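You operate a simulated robot arm through the tools that you are given. There is no shell and no other tool.

Carry out the task below with a simulated robot arm. There is one attempt and no reset: what you move stays moved.

Task
Set the dial scale true with the large weight, 500 g.
Fine: swap it for the small weight in the pan, turn the zero knob till the needle agrees, then lift it out on to the block again. Set down upright: small weight, large weight.
Where things are to end (x, y in the base frame): small weight within 6 cm of [9, -57].

The check looks at the end state, three seconds after you hand in, the way a careful person would. Anything else that was tipped, shoved, dropped, spilled or broken makes it a failure.

Robot
A 6-joint arm with a four-finger gripper, fixed in place. Base frame: the origin is at the foot of the arm, x ahead of it, y to its left, z up; the work surface is at about z = 88. Units: cm, rad, N and s.
With the tool pointing down near the work surface it reaches from about 28 to 70 cm from the base axis. Its first joint turns from -2.897 to 2.897 rad. Payload 3.43 kg.
Tool frame: the origin (TCP) lies between the finger pads and is the grasp point; the fingertips stand 3 cm ahead of it; z points along the fingers, y is the line along which they close. Largest opening 12 cm; the body of the gripper starts 8.5 cm behind the TCP.
Orientation is that of the tool frame in the base frame, as [roll, pitch, yaw] about the fixed x, y, z axes, in that order (R = Rz(yaw) Ry(pitch) Rx(roll)). With the fingers straight down and closing along the base's y, the tool's x points along the base's -x, its y along +y and its z along -z.

Tools
- The arm moves only by the tool servo_tool. Its argument "deltas" is a list that holds one entry, the list of rows, each a list of 7 numbers: the shift along the tool's x, y, z in mm, then the turn, a rotation vector about the tool's x, y, z in degrees, then the opening in per cent of the stroke, from 0 (shut) to 100 (fully open). In form: [[[tx, ty, tz, rx, ry, rz, gripper], ...]]. A call has 1 to 20 rows; each row is the pose to reach, as a shift and turn from the pose commanded when the call began, along the tool's axes at that moment. Rows are played at 5 a second. More than 5 cm and 0.15 rad between two rows, or a gripper value outside its range, and nothing of the call is played. Where a pose cannot be reached the arm comes as near as it can. A force on the tool above 40 N (or 10 N above the force at the start of the call, whichever is more), or a blocked arm, ends the call early, and 0.2 s more pass. Each finger halts on what it meets, pressing with about 33 N; the grip force reading is that of the motor and also rises with nothing between the fingers. The clock runs only during rows and for 0.2 s after the last one: add rows that repeat a pose to give the fingers time. The reply holds the time, the measured pose of the TCP, the force on the tool along the base axes, the opening and the grip force, in the units named above and with some noise, with the torque about the TCP (base axes, N m) and any sound that the robot's microphone picked up, and new pictures: "show" is both (left out), scene, wrist or none.
- Cameras (640 x 400 px; columns grow to the right, rows downward): "scene" is fixed at [22.06, -49.85, 164.39]; the picture's right is [0.92, -0.40, 0.00], its down [-0.39, -0.90, -0.21] and it looks along [0.09, 0.20, -0.98] (base axes); focal length 256 px, centre (320, 200). "wrist" rides on the gripper at [7.1, -1.7, -12.1] in the tool frame; the picture's right is [0.23, 0.97, 0.00], its down [-0.81, 0.19, -0.55] and it looks along [-0.54, 0.13, 0.83] (tool axes); focal length 275 px, centre (320, 200).
- slide_trunk(by): slides the trunk up (or, below 0, down) by that many cm; the arm rides with it, the base frame stays. It gives what a move gives, with no picture.
- probe_pixels(camera, pixels): for up to 12 pixels [column, row] of the newest picture of that camera ("zoom" is the newest enlarged one), the place [x, y, z] in the base frame of the surface seen there, good to about 0.3 cm. It takes no simulated time.
- zoom(camera, box): a new picture of the part [left, top, right, bottom] of that camera's present view, enlarged. It takes no simulated time.
- close_job(): hands the job in; it is judged then, once.

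Leave the gripper open and the arm clear of the work at the hand-in unless told otherwise.

The tools are called after "Request:" by a JSON object that holds its "method" and its "body". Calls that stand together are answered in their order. servo_tool: Moves the arm, as the interface text tells. Its arguments: {"type":"object","properties":{"deltas":{"type":"array"},"show":{"type":"string","enum":["both","scene","wrist","none"]}},"required":["deltas"]} The other tools are called the same way: slide_trunk (by) slides the trunk up or down; probe_pixels (camera, pixels) gives the place of the surface under pixels of a picture; zoom (camera, box) takes an enlarged picture of a part of a camera's view; close_job () hands the job in.

At the start:

```text
t: 0.0
position: [8.2, -41.7, 129.23]
ee_rot: [-3.141, 0.0, 3.141]
force: [-0.5, -0.6, 0.4]
moment: [-0.01, 0.02, -0.02]
width: 12.0
gripper_force: 0.0
trunk travel left (down, up): [-22.5, 21.5]
```

scene: 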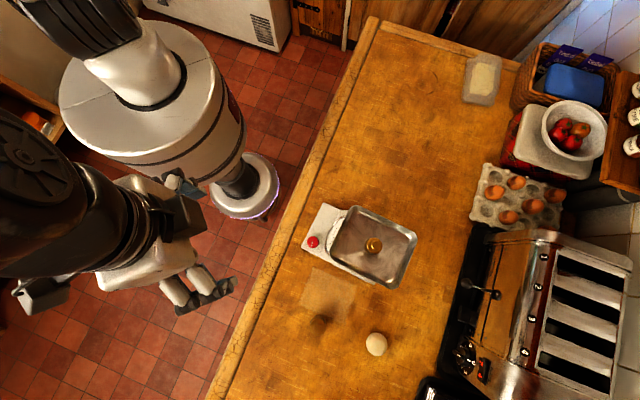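
wrist: 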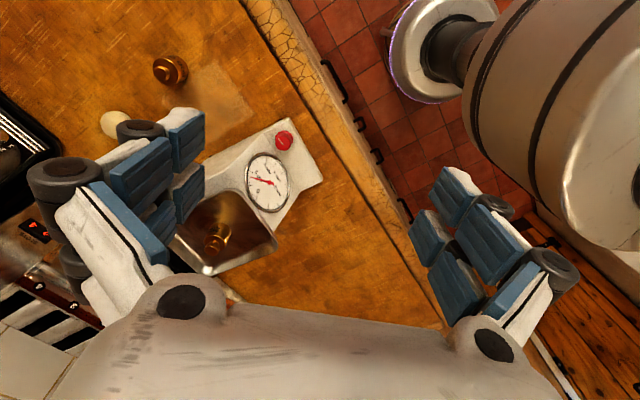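

I see the scale near scene pixel (365,245), with something brassy in the pan at (373,245), a red knob at (313,242), and a block-like patch at (328,293) with another weight. I'll enlarge both views before moving anything.

Request:
{"method": "zoom", "body": {"camera": "scene", "box": [260, 190, 440, 390]}}

Request:
{"method": "zoom", "body": {"camera": "wrist", "box": [80, 30, 340, 290]}}

Request:
{"method": "probe_pixels", "body": {"camera": "scene", "pixels": [[313, 242], [373, 245], [319, 323], [328, 290], [376, 344], [328, 212], [395, 265], [350, 300], [340, 280], [310, 300], [345, 330], [400, 300]]}}

```text
2.00 times, centred on (350, 290) of scene
```

zoom: 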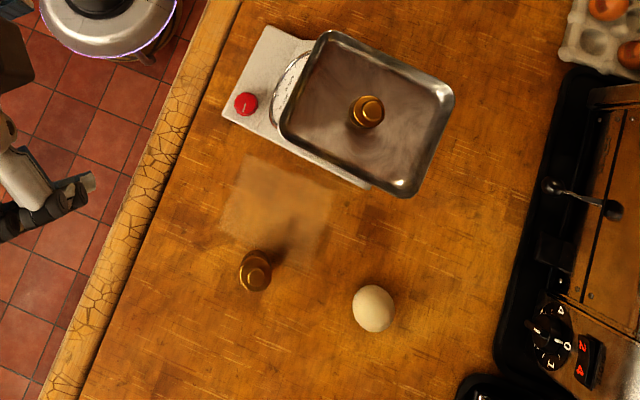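

```text
1.54 times, centred on (210, 160) of wrist
```

zoom: 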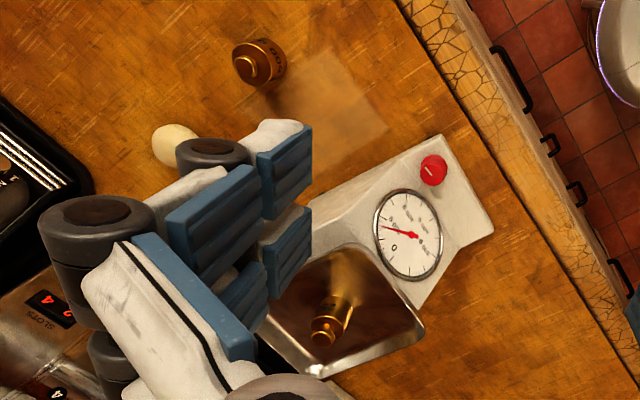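

```text
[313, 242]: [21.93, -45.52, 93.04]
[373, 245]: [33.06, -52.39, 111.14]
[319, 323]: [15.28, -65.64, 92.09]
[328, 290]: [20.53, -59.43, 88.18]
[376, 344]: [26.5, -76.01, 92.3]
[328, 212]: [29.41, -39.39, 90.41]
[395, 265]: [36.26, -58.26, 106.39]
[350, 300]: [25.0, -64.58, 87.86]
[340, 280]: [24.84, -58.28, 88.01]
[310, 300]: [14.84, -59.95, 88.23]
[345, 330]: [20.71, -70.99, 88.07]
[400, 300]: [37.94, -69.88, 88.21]
```

The pan sits high (about z 106) with a weight in it, and another weight stands on the counter at about (15,-66). I'll enlarge further to read the markings, the dial and the pale square patch.

Request:
{"method": "zoom", "body": {"camera": "wrist", "box": [140, 40, 210, 100]}}

Request:
{"method": "zoom", "body": {"camera": "wrist", "box": [180, 190, 270, 270]}}

Request:
{"method": "zoom", "body": {"camera": "wrist", "box": [225, 120, 325, 220]}}

Request:
{"method": "zoom", "body": {"camera": "scene", "box": [290, 250, 370, 345]}}

Request:
{"method": "zoom", "body": {"camera": "scene", "box": [340, 210, 410, 280]}}

```text
6.67 times, centred on (175, 70) of wrist
```

zoom: 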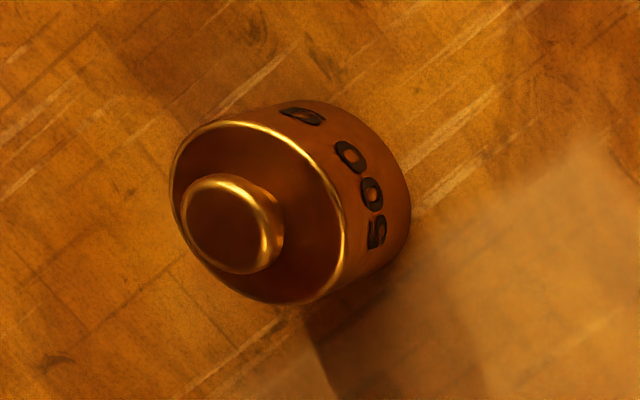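

```text
5.00 times, centred on (225, 230) of wrist
```

zoom: 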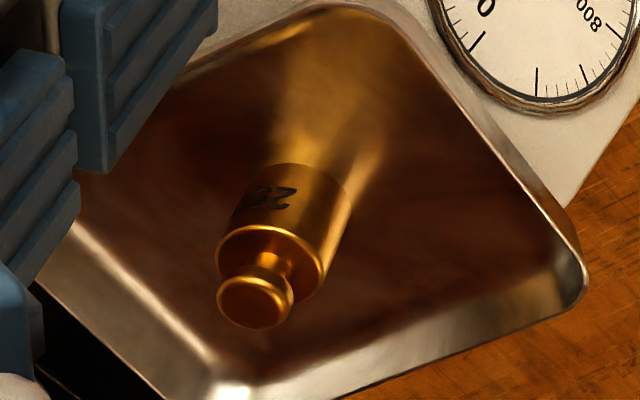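

```text
4.00 times, centred on (275, 170) of wrist
```

zoom: 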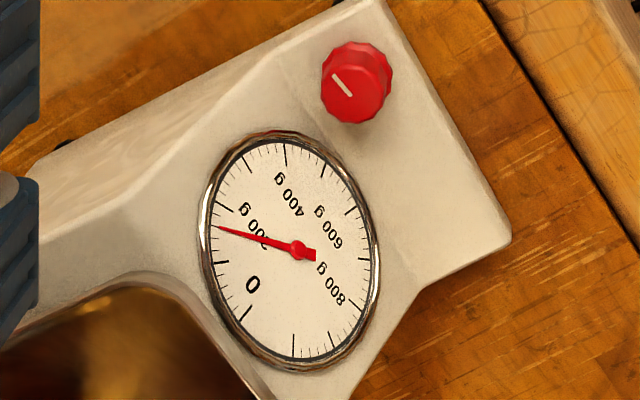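

```text
4.21 times, centred on (330, 298) of scene
```

zoom: 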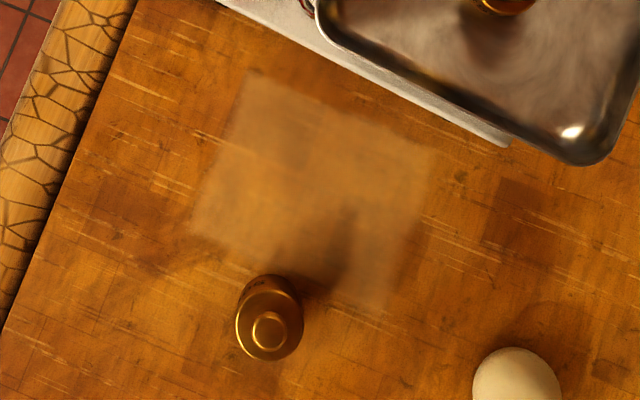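

```text
5.71 times, centred on (375, 245) of scene
```

zoom: 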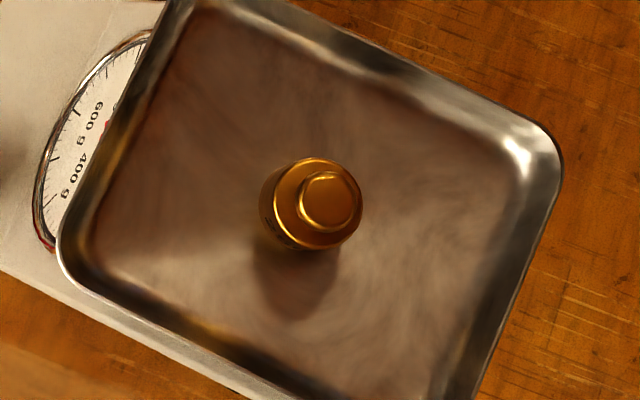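

The counter weight reads "500 g" (the large one); the one in the pan begins "2…" (the small one). The needle sits a little past the 0–200 region. Next I'll measure shapes: large weight, pan, small weight and knob.

Request:
{"method": "zoom", "body": {"camera": "scene", "box": [290, 195, 430, 295]}}

Request:
{"method": "probe_pixels", "body": {"camera": "scene", "pixels": [[325, 319], [320, 323], [317, 330], [323, 333], [330, 325], [315, 316], [324, 327], [287, 298], [262, 298], [300, 320], [275, 320], [250, 310]]}}

```text
4.00 times, centred on (360, 245) of scene
```

zoom: 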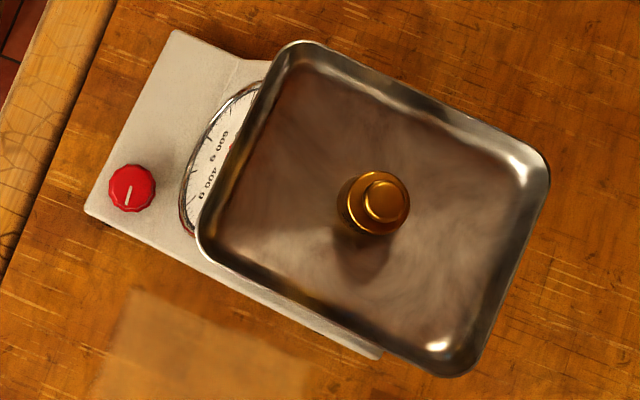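

```text
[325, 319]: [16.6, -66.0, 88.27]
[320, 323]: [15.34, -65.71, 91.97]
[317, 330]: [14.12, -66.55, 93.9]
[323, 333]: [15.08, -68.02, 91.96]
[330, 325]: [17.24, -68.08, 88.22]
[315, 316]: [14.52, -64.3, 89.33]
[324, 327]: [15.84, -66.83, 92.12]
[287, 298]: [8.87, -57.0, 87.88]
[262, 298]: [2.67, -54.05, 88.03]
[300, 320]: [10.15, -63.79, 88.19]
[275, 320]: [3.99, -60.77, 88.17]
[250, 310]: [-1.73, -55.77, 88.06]
```

I have the scale zoomed. I'll probe the knob (zoom px 132,188), the pan rim, pan floor, small weight and the scale's base edges.

Request:
{"method": "probe_pixels", "body": {"camera": "zoom", "pixels": [[132, 188], [115, 175], [150, 200], [120, 205], [145, 172], [90, 212], [175, 35], [300, 45], [545, 170], [450, 370], [205, 245], [380, 200]]}}

Request:
{"method": "probe_pixels", "body": {"camera": "zoom", "pixels": [[300, 120], [450, 180], [420, 280], [280, 220], [372, 225], [345, 210], [403, 205], [385, 180], [375, 185], [175, 160], [235, 110], [240, 265]]}}

```text
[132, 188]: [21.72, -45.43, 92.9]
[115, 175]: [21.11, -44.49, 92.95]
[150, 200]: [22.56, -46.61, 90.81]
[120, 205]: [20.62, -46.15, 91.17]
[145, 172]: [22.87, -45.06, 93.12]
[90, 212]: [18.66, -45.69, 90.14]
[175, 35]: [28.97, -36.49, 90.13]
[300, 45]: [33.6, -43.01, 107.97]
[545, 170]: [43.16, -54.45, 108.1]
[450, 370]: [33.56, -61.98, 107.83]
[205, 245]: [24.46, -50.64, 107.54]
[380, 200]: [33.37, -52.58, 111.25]
```

```text
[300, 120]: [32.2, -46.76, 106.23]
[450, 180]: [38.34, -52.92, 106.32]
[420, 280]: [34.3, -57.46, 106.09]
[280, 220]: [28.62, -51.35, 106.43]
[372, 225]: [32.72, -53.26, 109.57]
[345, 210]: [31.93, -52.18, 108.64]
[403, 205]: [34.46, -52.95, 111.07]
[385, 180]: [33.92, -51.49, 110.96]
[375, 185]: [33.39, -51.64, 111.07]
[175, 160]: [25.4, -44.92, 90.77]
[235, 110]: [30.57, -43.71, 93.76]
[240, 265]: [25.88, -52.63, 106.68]
```

The pan floor is near z 106.2 with its rim at 108, and the small weight stands at about (33.3,-52.2). The knob is at about (21.8,-45.6), top z 93. Now I'll enlarge the dial at wrist (267,182) to read ticks and the needle.

Request:
{"method": "zoom", "body": {"camera": "wrist", "box": [240, 145, 296, 217]}}

Request:
{"method": "zoom", "body": {"camera": "scene", "box": [300, 300, 345, 345]}}

```text
5.56 times, centred on (268, 181) of wrist
```

zoom: 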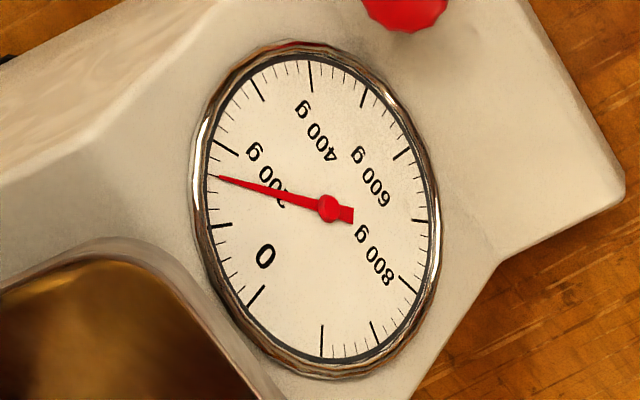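

```text
8.89 times, centred on (322, 322) of scene
```

zoom: 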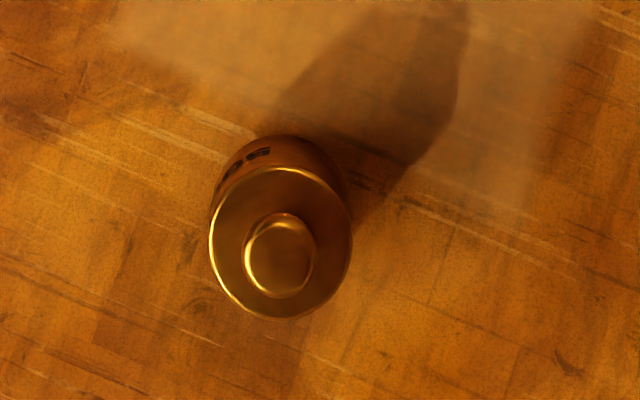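

From the dial, ticks run 0 to 1000 g with 100 g majors; the needle reads about 160 with the small weight, so it reads low. I'll probe the large weight's outline in this zoom to fix its centre and height.

Request:
{"method": "probe_pixels", "body": {"camera": "zoom", "pixels": [[218, 243], [344, 243], [281, 178], [281, 310], [280, 262], [250, 260], [308, 260], [280, 225], [280, 290], [240, 165], [320, 165], [281, 150]]}}

```text
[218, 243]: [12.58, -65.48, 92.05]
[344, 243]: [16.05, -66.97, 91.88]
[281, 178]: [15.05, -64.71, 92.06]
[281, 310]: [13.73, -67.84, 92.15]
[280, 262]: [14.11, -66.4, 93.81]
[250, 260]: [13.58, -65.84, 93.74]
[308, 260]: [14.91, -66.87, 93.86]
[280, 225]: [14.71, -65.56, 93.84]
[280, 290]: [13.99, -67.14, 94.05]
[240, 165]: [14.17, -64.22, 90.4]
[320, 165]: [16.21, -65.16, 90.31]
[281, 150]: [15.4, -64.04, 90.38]
```

The large weight's centre is about (14.3,-66.3), shoulder z 92, top z 93.9, roughly 4.1 cm across. The first move brings the open gripper over the pan at z 124, above the small weight, to look closely.

Request:
{"method": "servo_tool", "body": {"deltas": [[[-36, -15, 0, 0, 0, 0, 100], [-72, -30, 0, 0, 0, 0, 100], [-108, -45, 10, 0, 0, 0, 90], [-144, -60, 20, 0, 0, 0, 80], [-180, -75, 30, 0, 0, 0, 70], [-216, -90, 40, 0, 0, 0, 60], [-251, -105, 52, 0, 0, 0, 60], [-251, -105, 52, 0, 0, 0, 60]]], "show": "both"}}

```text
t: 1.8
position: [33.29, -52.17, 124.24]
ee_rot: [-3.141, 0.0, -3.141]
force: [0.1, 1.2, -0.5]
moment: [-0.01, 0.01, -0.02]
width: 7.2
gripper_force: 0.0
trunk travel left (down, up): [-22.5, 21.5]
```

scene: 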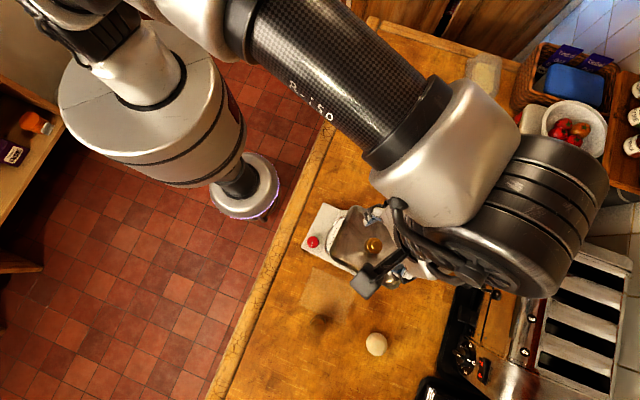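
wrist: 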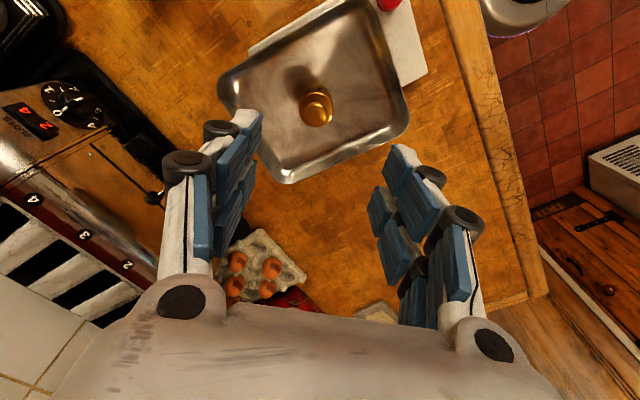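

The arm is above the pan and the small weight is at wrist (317,106). I'll enlarge it to read its marking and get its exact centre.

Request:
{"method": "zoom", "body": {"camera": "wrist", "box": [275, 70, 365, 140]}}

Request:
{"method": "probe_pixels", "body": {"camera": "wrist", "pixels": [[318, 97], [319, 115], [318, 106], [305, 108], [330, 108], [318, 121], [300, 140], [350, 90], [286, 110], [345, 130]]}}

```text
5.71 times, centred on (320, 105) of wrist
```

zoom: 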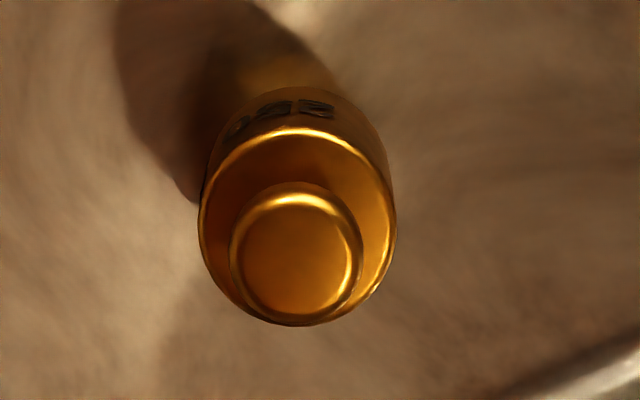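

```text
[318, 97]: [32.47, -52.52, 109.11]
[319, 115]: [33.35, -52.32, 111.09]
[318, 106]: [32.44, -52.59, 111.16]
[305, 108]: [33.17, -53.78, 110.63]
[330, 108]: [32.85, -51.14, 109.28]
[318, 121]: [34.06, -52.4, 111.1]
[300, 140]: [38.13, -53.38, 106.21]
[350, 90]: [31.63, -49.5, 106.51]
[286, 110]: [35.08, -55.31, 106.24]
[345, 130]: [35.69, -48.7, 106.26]
```

The small weight's centre is about (33.25,-52.6), shoulder z 109.1, top 111.1, about 3.2 cm wide. I'll shift 4 mm, then come down to TCP z 110 with the fingers open round it, tips about 0.8 cm above the pan floor, and check before closing.

Request:
{"method": "servo_tool", "body": {"deltas": [[[0, -4, 0, 0, 0, 0, 60], [0, -4, 40, 0, 0, 0, 60], [0, -4, 80, 0, 0, 0, 60], [0, -4, 110, 0, 0, 0, 60], [0, -4, 130, 0, 0, 0, 60], [0, -4, 142, 0, 0, 0, 60], [0, -4, 142, 0, 0, 0, 60]]], "show": "both"}}

```text
t: 3.4
position: [33.37, -52.46, 109.8]
ee_rot: [3.141, -0.001, 3.14]
force: [0.3, 0.3, 0.5]
moment: [0.0, 0.02, 0.01]
width: 7.19
gripper_force: 0.1
trunk travel left (down, up): [-22.5, 21.5]
```

scene: 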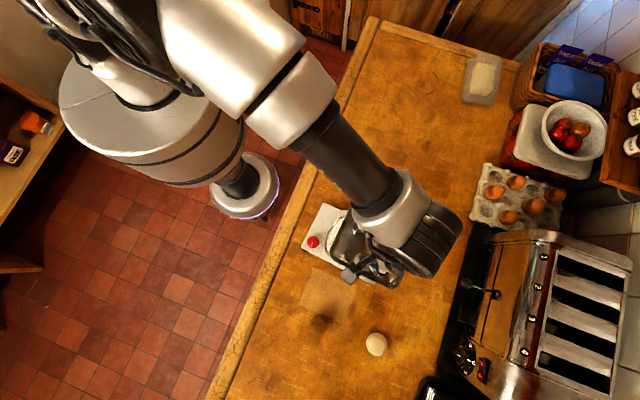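
wrist: 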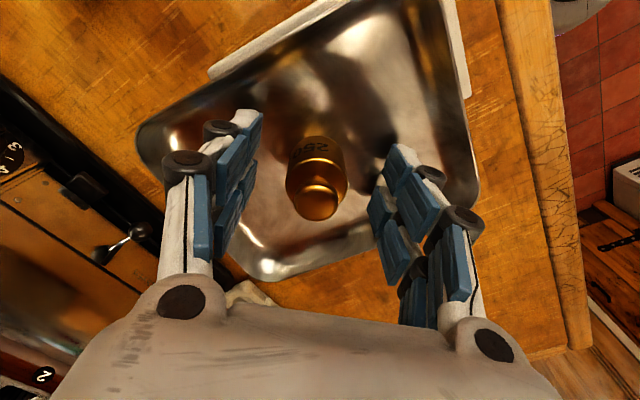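

The fingers stand either side of the small weight with no contact force (TCP z 109.8). Next I close on its body and hold a few rows for the fingers to arrive.

Request:
{"method": "servo_tool", "body": {"deltas": [[[0, 0, 0, 0, 0, 0, 40], [0, 0, 0, 0, 0, 0, 30], [0, 0, 0, 0, 0, 0, 20], [0, 0, 0, 0, 0, 0, 15], [0, 0, 0, 0, 0, 0, 10], [0, 0, 0, 0, 0, 0, 10]]], "show": "wrist"}}

```text
t: 4.8
position: [33.18, -52.43, 109.83]
ee_rot: [-3.141, -0.001, 3.141]
force: [0.5, 0.0, 0.0]
moment: [-0.04, 0.01, -0.01]
width: 3.27
gripper_force: 32.9
trunk travel left (down, up): [-22.5, 21.5]
```

wrist: 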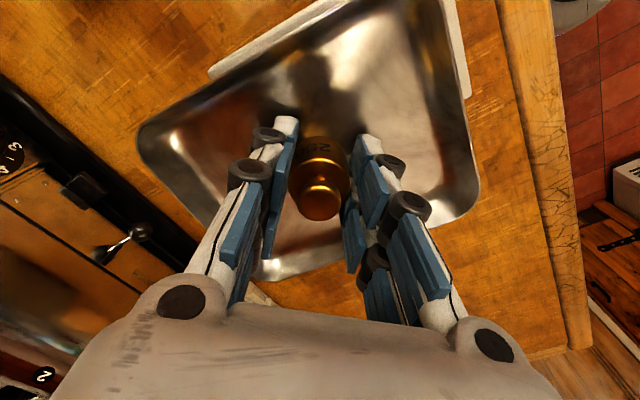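

The grip holds at 3.27 cm wide with 33 N. I'll lift straight up 9 cm to clear the pan rim and look.

Request:
{"method": "servo_tool", "body": {"deltas": [[[0, 0, -10, 0, 0, 0, 10], [0, 0, -30, 0, 0, 0, 10], [0, 0, -60, 0, 0, 0, 10], [0, 0, -90, 0, 0, 0, 10], [0, 0, -90, 0, 0, 0, 10]]], "show": "both"}}

```text
t: 6.0
position: [33.56, -52.63, 118.94]
ee_rot: [3.14, 0.001, -3.141]
force: [-0.3, -0.5, -2.2]
moment: [0.02, -0.03, 0.02]
width: 3.25
gripper_force: 32.1
trunk travel left (down, up): [-22.5, 21.5]
```

scene: 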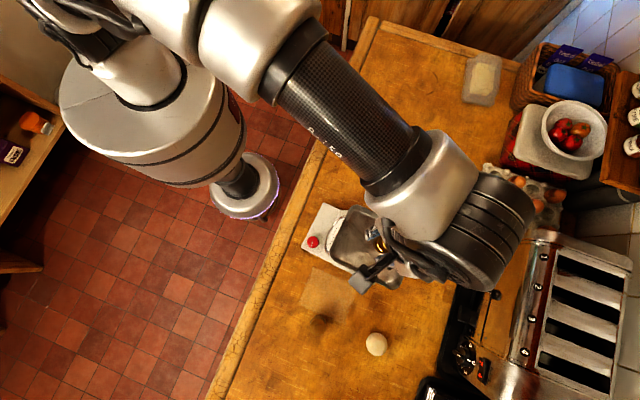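
wrist: 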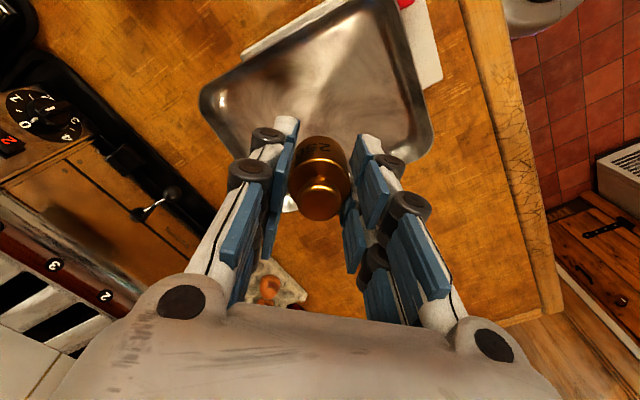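

The small weight is held (about 2.2 N down) and clear of the pan. While I am here I'll probe the wrist's surfaces in the scene view to know how much room it takes above the tool, and zoom in on the dial (scene view) to see the empty reading.

Request:
{"method": "probe_pixels", "body": {"camera": "scene", "pixels": [[480, 250], [440, 240], [500, 215], [405, 200], [430, 180], [362, 284], [378, 268], [385, 232], [400, 245], [520, 260], [370, 215], [395, 270]]}}

Request:
{"method": "zoom", "body": {"camera": "scene", "box": [300, 200, 440, 300]}}

```text
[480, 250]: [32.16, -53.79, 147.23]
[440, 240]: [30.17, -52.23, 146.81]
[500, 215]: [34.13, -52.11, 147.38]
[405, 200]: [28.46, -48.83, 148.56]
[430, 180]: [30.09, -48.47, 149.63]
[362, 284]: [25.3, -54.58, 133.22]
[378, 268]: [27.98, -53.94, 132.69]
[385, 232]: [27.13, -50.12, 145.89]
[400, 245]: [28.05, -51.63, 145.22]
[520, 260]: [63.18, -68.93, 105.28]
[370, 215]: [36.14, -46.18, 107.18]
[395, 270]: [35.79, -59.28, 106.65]
```

```text
4.00 times, centred on (370, 250) of scene
```

zoom: 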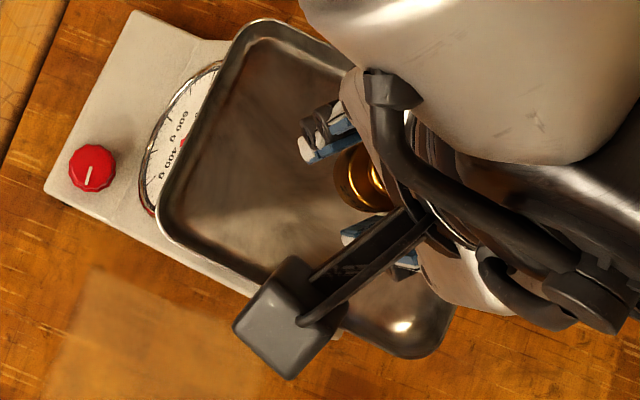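

The wrist housing sits roughly 18–28 cm above the TCP and the camera box about 8 cm off on the tool's +x side; I'll keep that side away from the pan later. Now I carry the small weight sideways, over to (9,-57), still high.

Request:
{"method": "servo_tool", "body": {"deltas": [[[40, -7, 0, 0, 0, 0, 10], [80, -14, 0, 0, 0, 0, 10], [120, -21, 0, 0, 0, 0, 10], [160, -28, 0, 0, 0, 0, 10], [200, -36, 20, 0, 0, 0, 10], [243, -44, 40, 0, 0, 0, 10], [243, -44, 80, 0, 0, 0, 10], [243, -44, 120, 0, 0, 0, 10], [243, -44, 160, 0, 0, 0, 10], [243, -44, 200, 0, 0, 0, 10], [243, -44, 230, 0, 0, 0, 10], [243, -44, 230, 0, 0, 0, 10]]], "show": "both"}}

```text
t: 8.6
position: [9.07, -57.03, 95.73]
ee_rot: [3.141, 0.0, -3.142]
force: [-0.8, 0.1, -1.8]
moment: [-0.02, 0.0, 0.03]
width: 3.25
gripper_force: 33.6
trunk travel left (down, up): [-22.5, 21.5]
```

scene: 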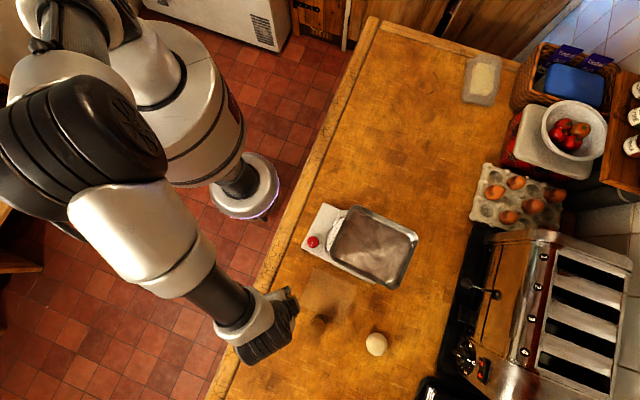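
wrist: 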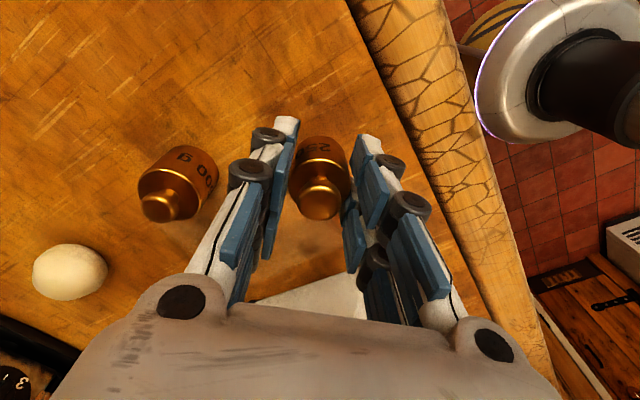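

It hangs about 4 cm above the counter at (9,-57). I'll lower it gently to touch down, watching the vertical force.

Request:
{"method": "servo_tool", "body": {"deltas": [[[0, 0, 15, 0, 0, 0, 10], [0, 0, 28, 0, 0, 0, 10], [0, 0, 35, 0, 0, 0, 10], [0, 0, 39, 0, 0, 0, 10], [0, 0, 40, 0, 0, 0, 10], [0, 0, 40, 0, 0, 0, 10]]], "show": "wrist"}}

```text
t: 10.0
position: [9.06, -57.01, 91.88]
ee_rot: [-3.141, 0.001, 3.141]
force: [-0.3, 0.4, -2.4]
moment: [0.04, 0.02, -0.03]
width: 3.27
gripper_force: 32.9
trunk travel left (down, up): [-22.5, 21.5]
```

wrist: 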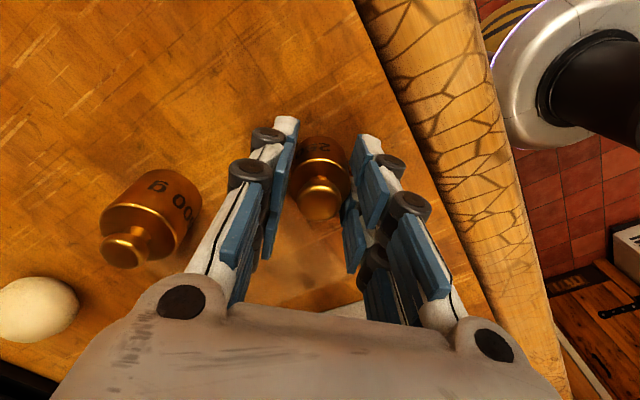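

The force is still −2.4 N, so it's still hanging. I'll lower 1 mm at a time.

Request:
{"method": "servo_tool", "body": {"deltas": [[[0, 0, 1, 0, 0, 0, 10], [0, 0, 2, 0, 0, 0, 10], [0, 0, 2, 0, 0, 0, 10]]], "show": "none"}}

```text
t: 10.8
position: [8.9, -57.04, 91.76]
ee_rot: [3.142, 0.001, 3.141]
force: [0.6, 0.1, -1.9]
moment: [0.01, 0.01, 0.01]
width: 3.29
gripper_force: 33.2
trunk travel left (down, up): [-22.5, 21.5]
```

Still hanging (−1.9 N). I'll go another 2 mm.

Request:
{"method": "servo_tool", "body": {"deltas": [[[0, 0, 1, 0, 0, 0, 10], [0, 0, 2, 0, 0, 0, 10], [0, 0, 2, 0, 0, 0, 10]]], "show": "none"}}

```text
t: 11.6
position: [8.98, -56.98, 91.65]
ee_rot: [-3.137, 0.0, -3.141]
force: [-0.4, 1.6, 13.8]
moment: [0.16, -0.02, -0.1]
width: 3.26
gripper_force: 33.2
trunk travel left (down, up): [-22.5, 21.5]
```

It has touched down (13.8 N up). I'll ease up 1 mm and open the fingers evenly.

Request:
{"method": "servo_tool", "body": {"deltas": [[[0, 0, -1, 0, 0, 0, 10], [0, 0, -1, 0, 0, 0, 28], [0, 0, -1, 0, 0, 0, 36], [0, 0, -1, 0, 0, 0, 45], [0, 0, -1, 0, 0, 0, 55], [0, 0, -1, 0, 0, 0, 55]]], "show": "wrist"}}

```text
t: 13.0
position: [9.02, -57.04, 91.49]
ee_rot: [-3.141, -0.001, -3.141]
force: [1.1, -0.7, -0.6]
moment: [-0.01, 0.0, -0.01]
width: 6.6
gripper_force: 0.1
trunk travel left (down, up): [-22.5, 21.5]
```

wrist: 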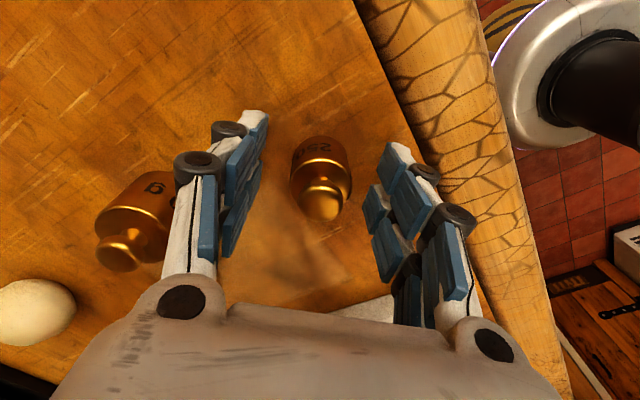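

The small weight stands upright between the open fingers. I'll rise straight up 12 cm.

Request:
{"method": "servo_tool", "body": {"deltas": [[[0, 0, -20, 0, 0, 0, 55], [0, 0, -50, 0, 0, 0, 55], [0, 0, -85, 0, 0, 0, 60], [0, 0, -120, 0, 0, 0, 65], [0, 0, -120, 0, 0, 0, 65]]], "show": "both"}}

```text
t: 14.2
position: [9.21, -57.14, 103.52]
ee_rot: [3.14, 0.001, -3.14]
force: [-0.1, 0.0, -0.3]
moment: [-0.02, -0.03, 0.0]
width: 7.81
gripper_force: 0.1
trunk travel left (down, up): [-22.5, 21.5]
```

scene: 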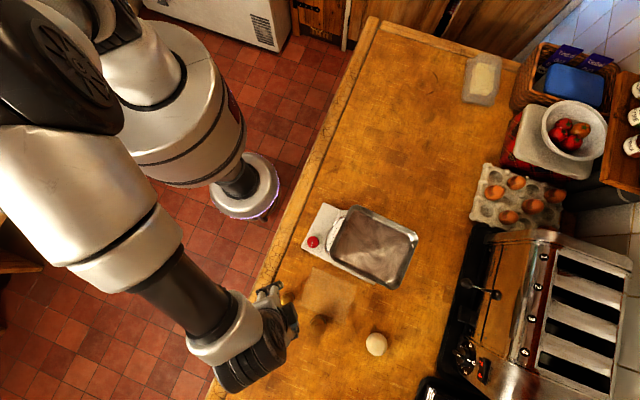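
wrist: 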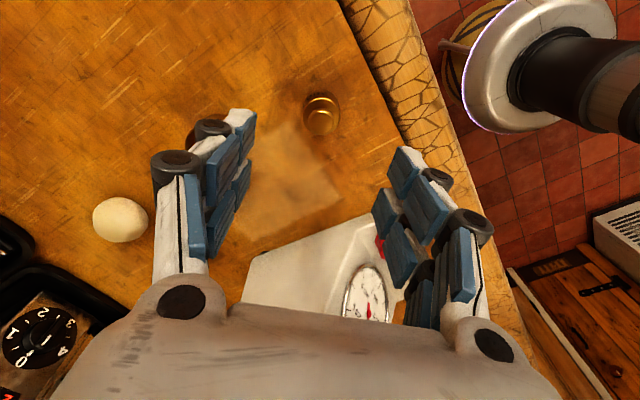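

The small weight stands at (9,-57). Next I shift over the large weight at (14.3,-66.3), staying high, and check alignment.

Request:
{"method": "servo_tool", "body": {"deltas": [[[-18, -31, 0, 0, 0, 0, 65], [-36, -62, 0, 0, 0, 0, 65], [-53, -93, 0, 0, 0, 0, 65], [-53, -93, 0, 0, 0, 0, 65]]], "show": "wrist"}}

```text
t: 15.2
position: [14.28, -66.23, 103.61]
ee_rot: [3.141, 0.0, 3.142]
force: [0.2, 0.4, 0.2]
moment: [-0.06, -0.01, 0.0]
width: 7.8
gripper_force: 0.0
trunk travel left (down, up): [-22.5, 21.5]
```

wrist: 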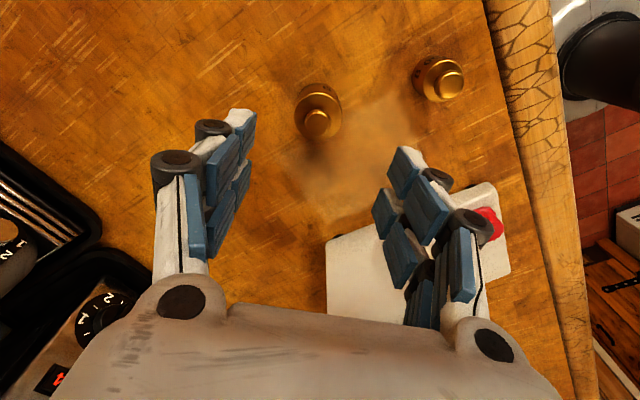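

The large weight is centred between the fingers at (318,115). I'll descend to TCP z 91.8 around it.

Request:
{"method": "servo_tool", "body": {"deltas": [[[0, 0, 40, 0, 0, 0, 65], [0, 0, 75, 0, 0, 0, 65], [0, 0, 100, 0, 0, 0, 65], [0, 0, 112, 0, 0, 0, 65], [0, 0, 117, 0, 0, 0, 65], [0, 0, 117, 0, 0, 0, 65]]], "show": "wrist"}}

```text
t: 16.6
position: [14.36, -65.83, 92.0]
ee_rot: [3.14, 0.002, 3.141]
force: [-0.1, -0.4, 1.0]
moment: [0.01, -0.04, 0.01]
width: 7.78
gripper_force: 0.1
out of reach, approached as far as the arm can: row 4, 5, 6
trunk travel left (down, up): [-22.5, 21.5]
```

wrist: 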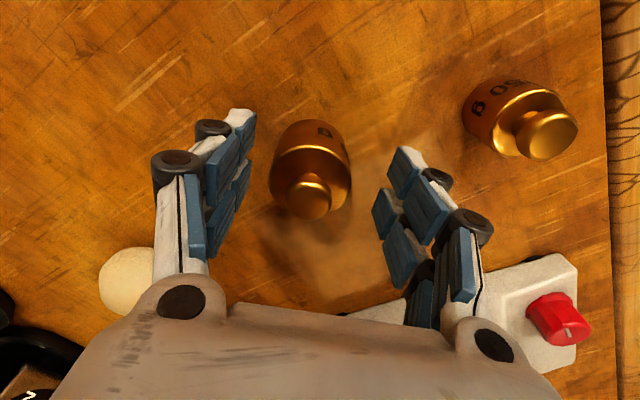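

The arm ran out of reach here (rows 4–6), leaving the TCP 0.4 cm short in y. The weight is untouched. I'll rise again, then lower the trunk a little so the reach is better.

Request:
{"method": "servo_tool", "body": {"deltas": [[[0, 0, -30, 0, 0, 0, 65], [0, 0, -60, 0, 0, 0, 65], [0, 0, -100, 0, 0, 0, 65], [0, 0, -137, 0, 0, 0, 65], [0, 0, -137, 0, 0, 0, 65]]], "show": "none"}}

```text
t: 17.8
position: [14.48, -65.9, 105.81]
ee_rot: [3.141, 0.0, 3.141]
force: [0.1, 0.0, -0.2]
moment: [0.02, 0.0, 0.01]
width: 7.79
gripper_force: 0.1
trunk travel left (down, up): [-22.5, 21.5]
```

The TCP is at z 105.8, clear above the weight. Sliding the trunk down 6 cm brings the fingertips to about z 97, still above the weight's top at 93.9.

Request:
{"method": "slide_trunk", "body": {"by": -6}}

```text
t: 18.8
position: [14.39, -65.83, 99.86]
ee_rot: [3.141, 0.0, -3.141]
force: [0.5, 1.2, -0.5]
moment: [0.0, -0.01, -0.02]
width: 7.79
gripper_force: 0.1
trunk travel left (down, up): [-16.5, 27.5]
```

The trunk is down 6 cm and the TCP at z 99.9. Now I shift y by −4 mm and descend to z 91.8 around the large weight.

Request:
{"method": "servo_tool", "body": {"deltas": [[[1, -4, 0, 0, 0, 0, 65], [1, -4, 30, 0, 0, 0, 65], [1, -4, 55, 0, 0, 0, 65], [1, -4, 72, 0, 0, 0, 65], [1, -4, 80, 0, 0, 0, 65], [1, -4, 80, 0, 0, 0, 65]]], "show": "wrist"}}

```text
t: 20.2
position: [14.42, -66.23, 91.87]
ee_rot: [-3.14, -0.001, 3.141]
force: [-0.5, 0.2, 0.1]
moment: [-0.06, 0.01, 0.01]
width: 7.79
gripper_force: 0.2
trunk travel left (down, up): [-16.5, 27.5]
```

wrist: 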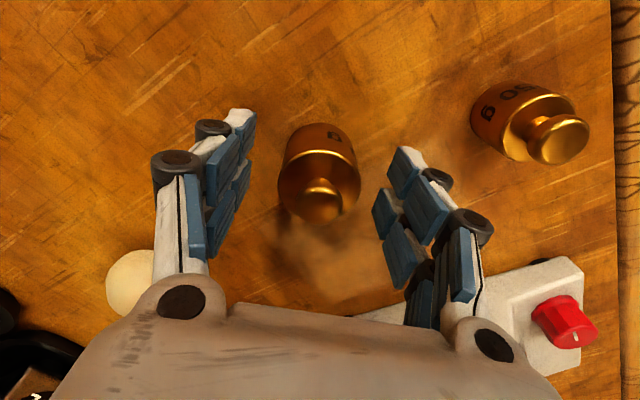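

Reach is fine now and the weight is centred between the fingers. I'll close on it.

Request:
{"method": "servo_tool", "body": {"deltas": [[[0, 0, 0, 0, 0, 0, 50], [0, 0, 0, 0, 0, 0, 40], [0, 0, 0, 0, 0, 0, 30], [0, 0, 0, 0, 0, 0, 20], [0, 0, 0, 0, 0, 0, 15], [0, 0, 0, 0, 0, 0, 15]]], "show": "wrist"}}

```text
t: 21.6
position: [14.37, -66.38, 91.97]
ee_rot: [-3.141, 0.001, 3.14]
force: [0.0, -0.9, 0.7]
moment: [-0.08, 0.03, 0.0]
width: 4.12
gripper_force: 32.9
trunk travel left (down, up): [-16.5, 27.5]
```

wrist: 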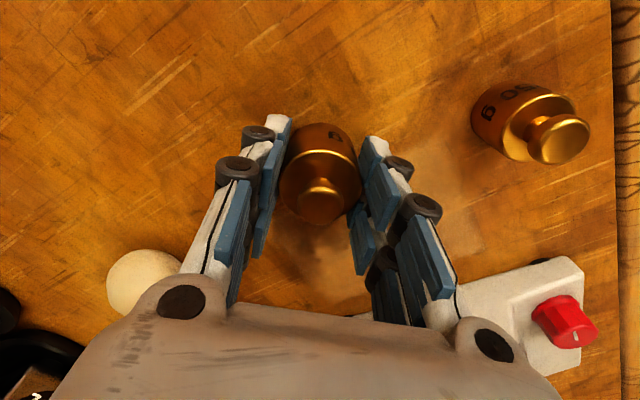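

The large weight is gripped at 4.12 cm, 33 N. I'll lift it straight, then rise while coming slightly inward to z 119, short of the pan.

Request:
{"method": "servo_tool", "body": {"deltas": [[[0, 0, -15, 0, 0, 0, 15], [0, 0, -45, 0, 0, 0, 15], [0, 10, -85, 0, 0, 0, 15], [-10, 30, -125, 0, 0, 0, 15], [-20, 50, -165, 0, 0, 0, 15], [-30, 60, -205, 0, 0, 0, 15], [-40, 65, -245, 0, 0, 0, 15], [-50, 70, -275, 0, 0, 0, 15], [-50, 70, -275, 0, 0, 0, 15]]], "show": "both"}}

```text
t: 23.6
position: [19.52, -59.25, 119.21]
ee_rot: [3.141, 0.001, 3.14]
force: [0.8, -0.4, -5.1]
moment: [0.0, 0.03, -0.01]
width: 4.09
gripper_force: 33.0
trunk travel left (down, up): [-16.5, 27.5]
```

scene: 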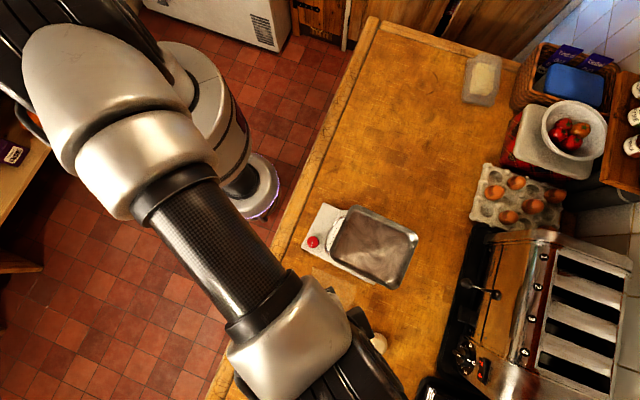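
wrist: 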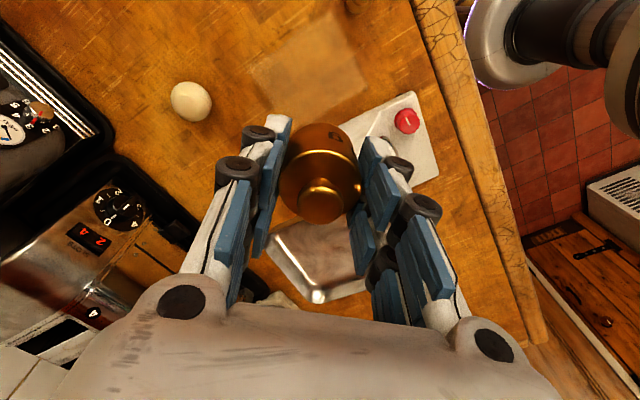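

The large weight hangs freely (−5.1 N). Before carrying it over, I'll probe the now empty pan's rim and floor.

Request:
{"method": "probe_pixels", "body": {"camera": "scene", "pixels": [[373, 247], [355, 230], [390, 255], [375, 265], [350, 208], [417, 238], [395, 286], [331, 262], [313, 242]]}}

Request:
{"method": "zoom", "body": {"camera": "scene", "box": [295, 195, 425, 295]}}

```text
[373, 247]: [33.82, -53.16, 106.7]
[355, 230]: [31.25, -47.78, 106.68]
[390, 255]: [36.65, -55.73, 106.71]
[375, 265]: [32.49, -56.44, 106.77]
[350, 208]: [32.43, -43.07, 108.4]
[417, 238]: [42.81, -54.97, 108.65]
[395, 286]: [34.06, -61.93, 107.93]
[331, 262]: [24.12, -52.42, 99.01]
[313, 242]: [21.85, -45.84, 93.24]
```

```text
4.00 times, centred on (360, 245) of scene
```

zoom: 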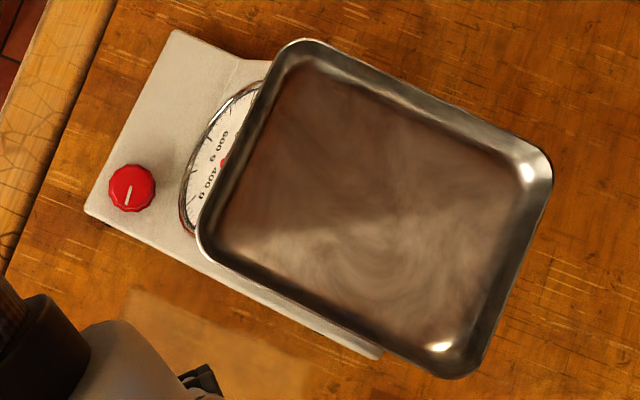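

The empty pan's floor is at 106.7 (it was 106.2 loaded, so it springs); centre about (33.7,-52.6). I'll carry the large weight over the pan centre at z 119 and start lowering to z 113.

Request:
{"method": "servo_tool", "body": {"deltas": [[[-36, 17, 0, 0, 0, 0, 15], [-72, 34, 0, 0, 0, 0, 15], [-108, 51, 0, 0, 0, 0, 15], [-143, 67, 0, 0, 0, 0, 15], [-143, 67, 30, 0, 0, 0, 15], [-143, 67, 60, 0, 0, 0, 15], [-143, 67, 60, 0, 0, 0, 15]]], "show": "wrist"}}

```text
t: 25.2
position: [33.62, -52.52, 113.55]
ee_rot: [3.14, -0.001, 3.141]
force: [-0.4, -0.4, -5.0]
moment: [0.0, 0.01, 0.02]
width: 4.11
gripper_force: 33.7
trunk travel left (down, up): [-16.5, 27.5]
```

wrist: 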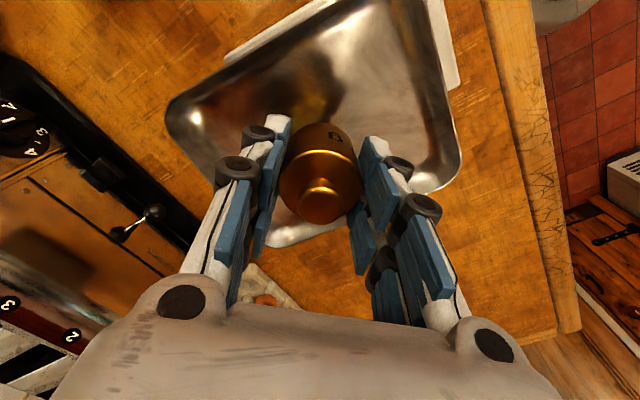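

The weight is centred in the pan's opening, still hanging. I'll lower slowly to z about 110 and read the force.

Request:
{"method": "servo_tool", "body": {"deltas": [[[0, 0, 12, 0, 0, 0, 15], [0, 0, 22, 0, 0, 0, 15], [0, 0, 28, 0, 0, 0, 15], [0, 0, 32, 0, 0, 0, 15], [0, 0, 32, 0, 0, 0, 15]]], "show": "none"}}

```text
t: 26.4
position: [33.62, -52.55, 110.11]
ee_rot: [3.141, 0.0, -3.141]
force: [0.0, -0.1, -3.1]
moment: [-0.06, -0.05, 0.03]
width: 4.12
gripper_force: 32.9
trunk travel left (down, up): [-16.5, 27.5]
```

The pan is taking part of the load (−3.1 N left). I'll lower 5 mm more so the spring carries all of it.

Request:
{"method": "servo_tool", "body": {"deltas": [[[0, 0, 2, 0, 0, 0, 15], [0, 0, 4, 0, 0, 0, 15], [0, 0, 5, 0, 0, 0, 15], [0, 0, 5, 0, 0, 0, 15]]], "show": "none"}}

```text
t: 27.4
position: [33.64, -52.65, 109.68]
ee_rot: [-3.141, 0.0, -3.14]
force: [0.1, 0.6, -1.0]
moment: [-0.02, -0.02, -0.01]
width: 4.13
gripper_force: 32.7
trunk travel left (down, up): [-16.5, 27.5]
```

Now −1.0 N remains. I'll lower 2 mm more, then open the fingers evenly.

Request:
{"method": "servo_tool", "body": {"deltas": [[[0, 0, 2, 0, 0, 0, 15], [0, 0, 2, 0, 0, 0, 15], [0, 0, 2, 0, 0, 0, 36], [0, 0, 2, 0, 0, 0, 45], [0, 0, 2, 0, 0, 0, 55], [0, 0, 2, 0, 0, 0, 62], [0, 0, 2, 0, 0, 0, 62]]], "show": "wrist"}}

```text
t: 29.0
position: [33.63, -52.58, 109.49]
ee_rot: [-3.141, 0.0, -3.14]
force: [-0.2, -0.5, -0.8]
moment: [0.01, -0.02, -0.01]
width: 7.47
gripper_force: 0.1
trunk travel left (down, up): [-16.5, 27.5]
```

wrist: 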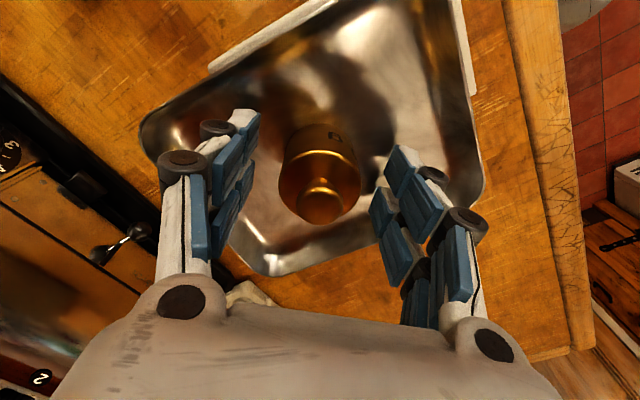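

The weight stands free in the pan. I'll rise straight up 15 cm.

Request:
{"method": "servo_tool", "body": {"deltas": [[[0, 0, -15, 0, 0, 0, 62], [0, 0, -45, 0, 0, 0, 62], [0, 0, -85, 0, 0, 0, 62], [0, 0, -120, 0, 0, 0, 62], [0, 0, -150, 0, 0, 0, 62], [0, 0, -150, 0, 0, 0, 62]]], "show": "both"}}

```text
t: 30.4
position: [33.74, -52.6, 124.48]
ee_rot: [3.141, 0.0, 3.141]
force: [-0.2, 0.1, -0.5]
moment: [0.01, -0.01, 0.02]
width: 7.41
gripper_force: 0.0
trunk travel left (down, up): [-16.5, 27.5]
```

scene: 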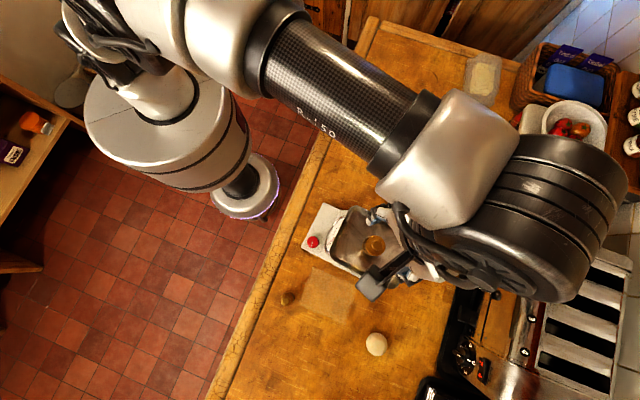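
wrist: 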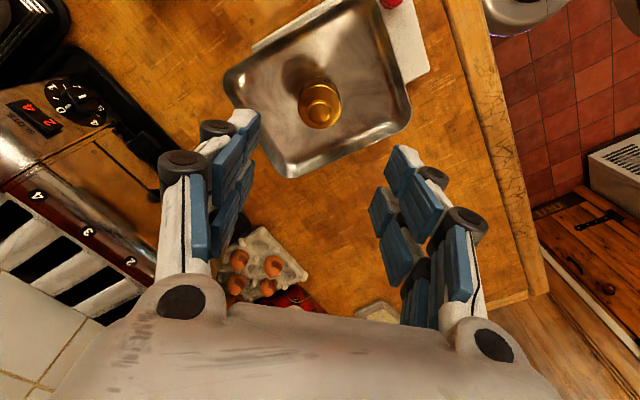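

The large weight stands in the pan at scene (373,246). Now I go over the knob at about (21.8,-45.5), still at z 124, turning 49° about the tool axis so the camera side faces away from the pan.

Request:
{"method": "servo_tool", "body": {"deltas": [[[17, 10, 0, 0, 0, 7, 62], [34, 20, 0, 0, 0, 14, 62], [51, 30, 0, 0, 0, 21, 62], [68, 40, 0, 0, 0, 28, 62], [85, 50, 0, 0, 0, 35, 62], [102, 60, 0, 0, 0, 42, 62], [119, 71, 0, 0, 0, 49, 62], [119, 71, 0, 0, 0, 49, 62]]], "show": "both"}}

```text
t: 32.2
position: [21.83, -45.69, 124.22]
ee_rot: [3.141, 0.0, 2.288]
force: [-0.6, 0.1, 0.0]
moment: [0.0, 0.01, -0.01]
width: 7.44
gripper_force: 0.1
trunk travel left (down, up): [-16.5, 27.5]
```

scene: 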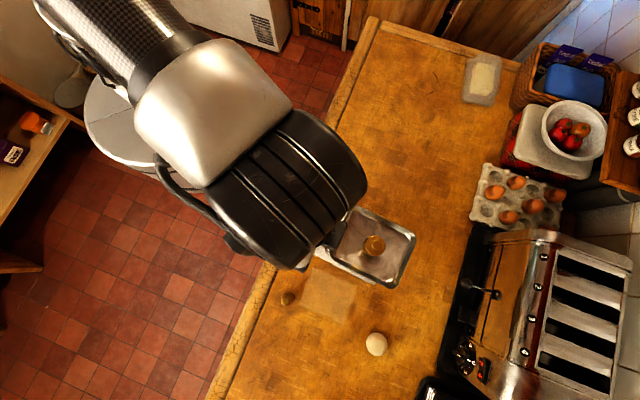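
wrist: 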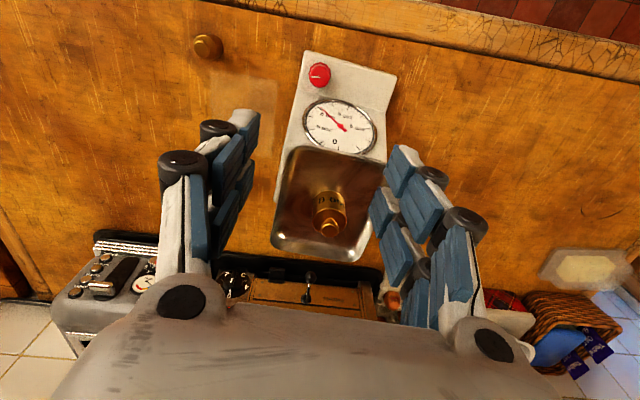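

The wrist view now shows the knob at (319,74), the dial at (340,127) and the weight in the pan. I'll enlarge the dial to read it.

Request:
{"method": "zoom", "body": {"camera": "wrist", "box": [300, 92, 380, 158]}}

Request:
{"method": "probe_pixels", "body": {"camera": "zoom", "pixels": [[320, 200]]}}

Request:
{"method": "probe_pixels", "body": {"camera": "wrist", "pixels": [[319, 72], [325, 72], [313, 72], [320, 66], [319, 82], [340, 75], [300, 80], [345, 127], [330, 105], [340, 148]]}}

```text
6.06 times, centred on (340, 125) of wrist
```

zoom: 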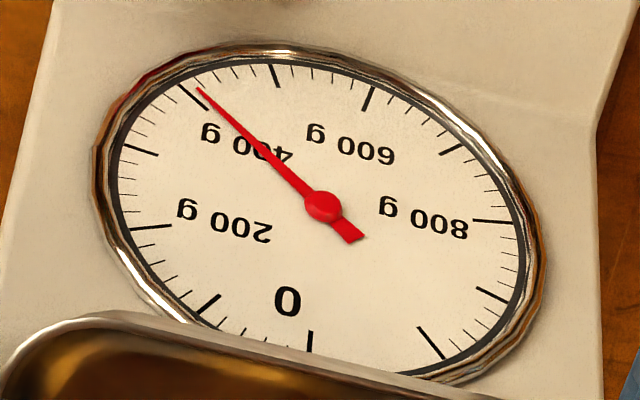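

```text
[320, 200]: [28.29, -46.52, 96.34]
```

```text
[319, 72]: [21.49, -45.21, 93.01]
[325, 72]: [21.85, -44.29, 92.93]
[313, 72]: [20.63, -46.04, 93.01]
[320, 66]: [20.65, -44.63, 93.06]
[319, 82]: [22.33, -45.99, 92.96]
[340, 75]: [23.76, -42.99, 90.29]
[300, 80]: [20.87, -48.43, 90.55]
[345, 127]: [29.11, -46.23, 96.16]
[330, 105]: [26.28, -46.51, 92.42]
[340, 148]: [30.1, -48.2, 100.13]
```

With 500 g the needle reads about 410, just past the 400 tick, so it's ~90 g low and has to move up. Now a close look at the knob to get its centre and pointer line.

Request:
{"method": "zoom", "body": {"camera": "wrist", "box": [295, 52, 345, 97]}}

```text
8.89 times, centred on (320, 74) of wrist
```

zoom: 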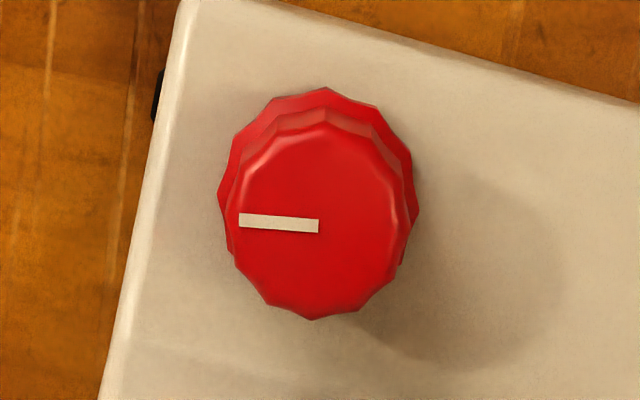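

Request:
{"method": "probe_pixels", "body": {"camera": "zoom", "pixels": [[318, 222], [245, 220], [400, 222], [320, 140], [316, 308], [240, 160], [395, 150], [445, 220], [205, 220], [320, 95]]}}

```text
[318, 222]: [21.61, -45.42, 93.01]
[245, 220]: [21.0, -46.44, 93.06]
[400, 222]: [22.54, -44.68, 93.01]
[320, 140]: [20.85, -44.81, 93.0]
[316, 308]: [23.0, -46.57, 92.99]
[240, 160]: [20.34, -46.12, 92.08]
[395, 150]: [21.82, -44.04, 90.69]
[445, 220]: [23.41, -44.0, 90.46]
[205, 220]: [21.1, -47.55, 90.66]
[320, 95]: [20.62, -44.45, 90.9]
```

The knob's top centre is about (21.8,-45.55), 2.6 cm wide, top z 93.0, plate z 90.5. I'll check how far the wrist housing overhangs toward the pan by probing it in the scene view before coming down.

Request:
{"method": "probe_pixels", "body": {"camera": "scene", "pixels": [[362, 180], [345, 215], [330, 235], [322, 245], [310, 262], [300, 268], [350, 150], [290, 115], [250, 160], [295, 190], [340, 200], [240, 245]]}}

Request:
{"method": "zoom", "body": {"camera": "scene", "box": [200, 90, 440, 300]}}

```text
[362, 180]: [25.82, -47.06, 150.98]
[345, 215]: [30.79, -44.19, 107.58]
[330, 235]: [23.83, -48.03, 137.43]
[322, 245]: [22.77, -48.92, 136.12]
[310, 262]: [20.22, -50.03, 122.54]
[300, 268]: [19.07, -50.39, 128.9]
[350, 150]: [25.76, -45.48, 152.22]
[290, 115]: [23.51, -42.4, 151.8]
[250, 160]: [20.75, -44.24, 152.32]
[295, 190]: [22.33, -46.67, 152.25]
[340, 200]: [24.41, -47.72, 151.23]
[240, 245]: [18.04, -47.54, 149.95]
```

```text
1.90 times, centred on (320, 195) of scene
```

zoom: 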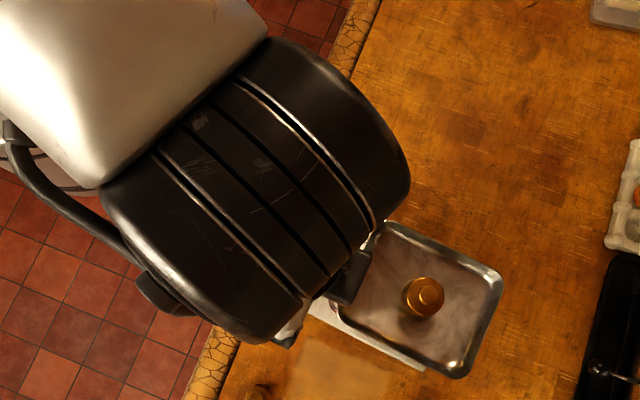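

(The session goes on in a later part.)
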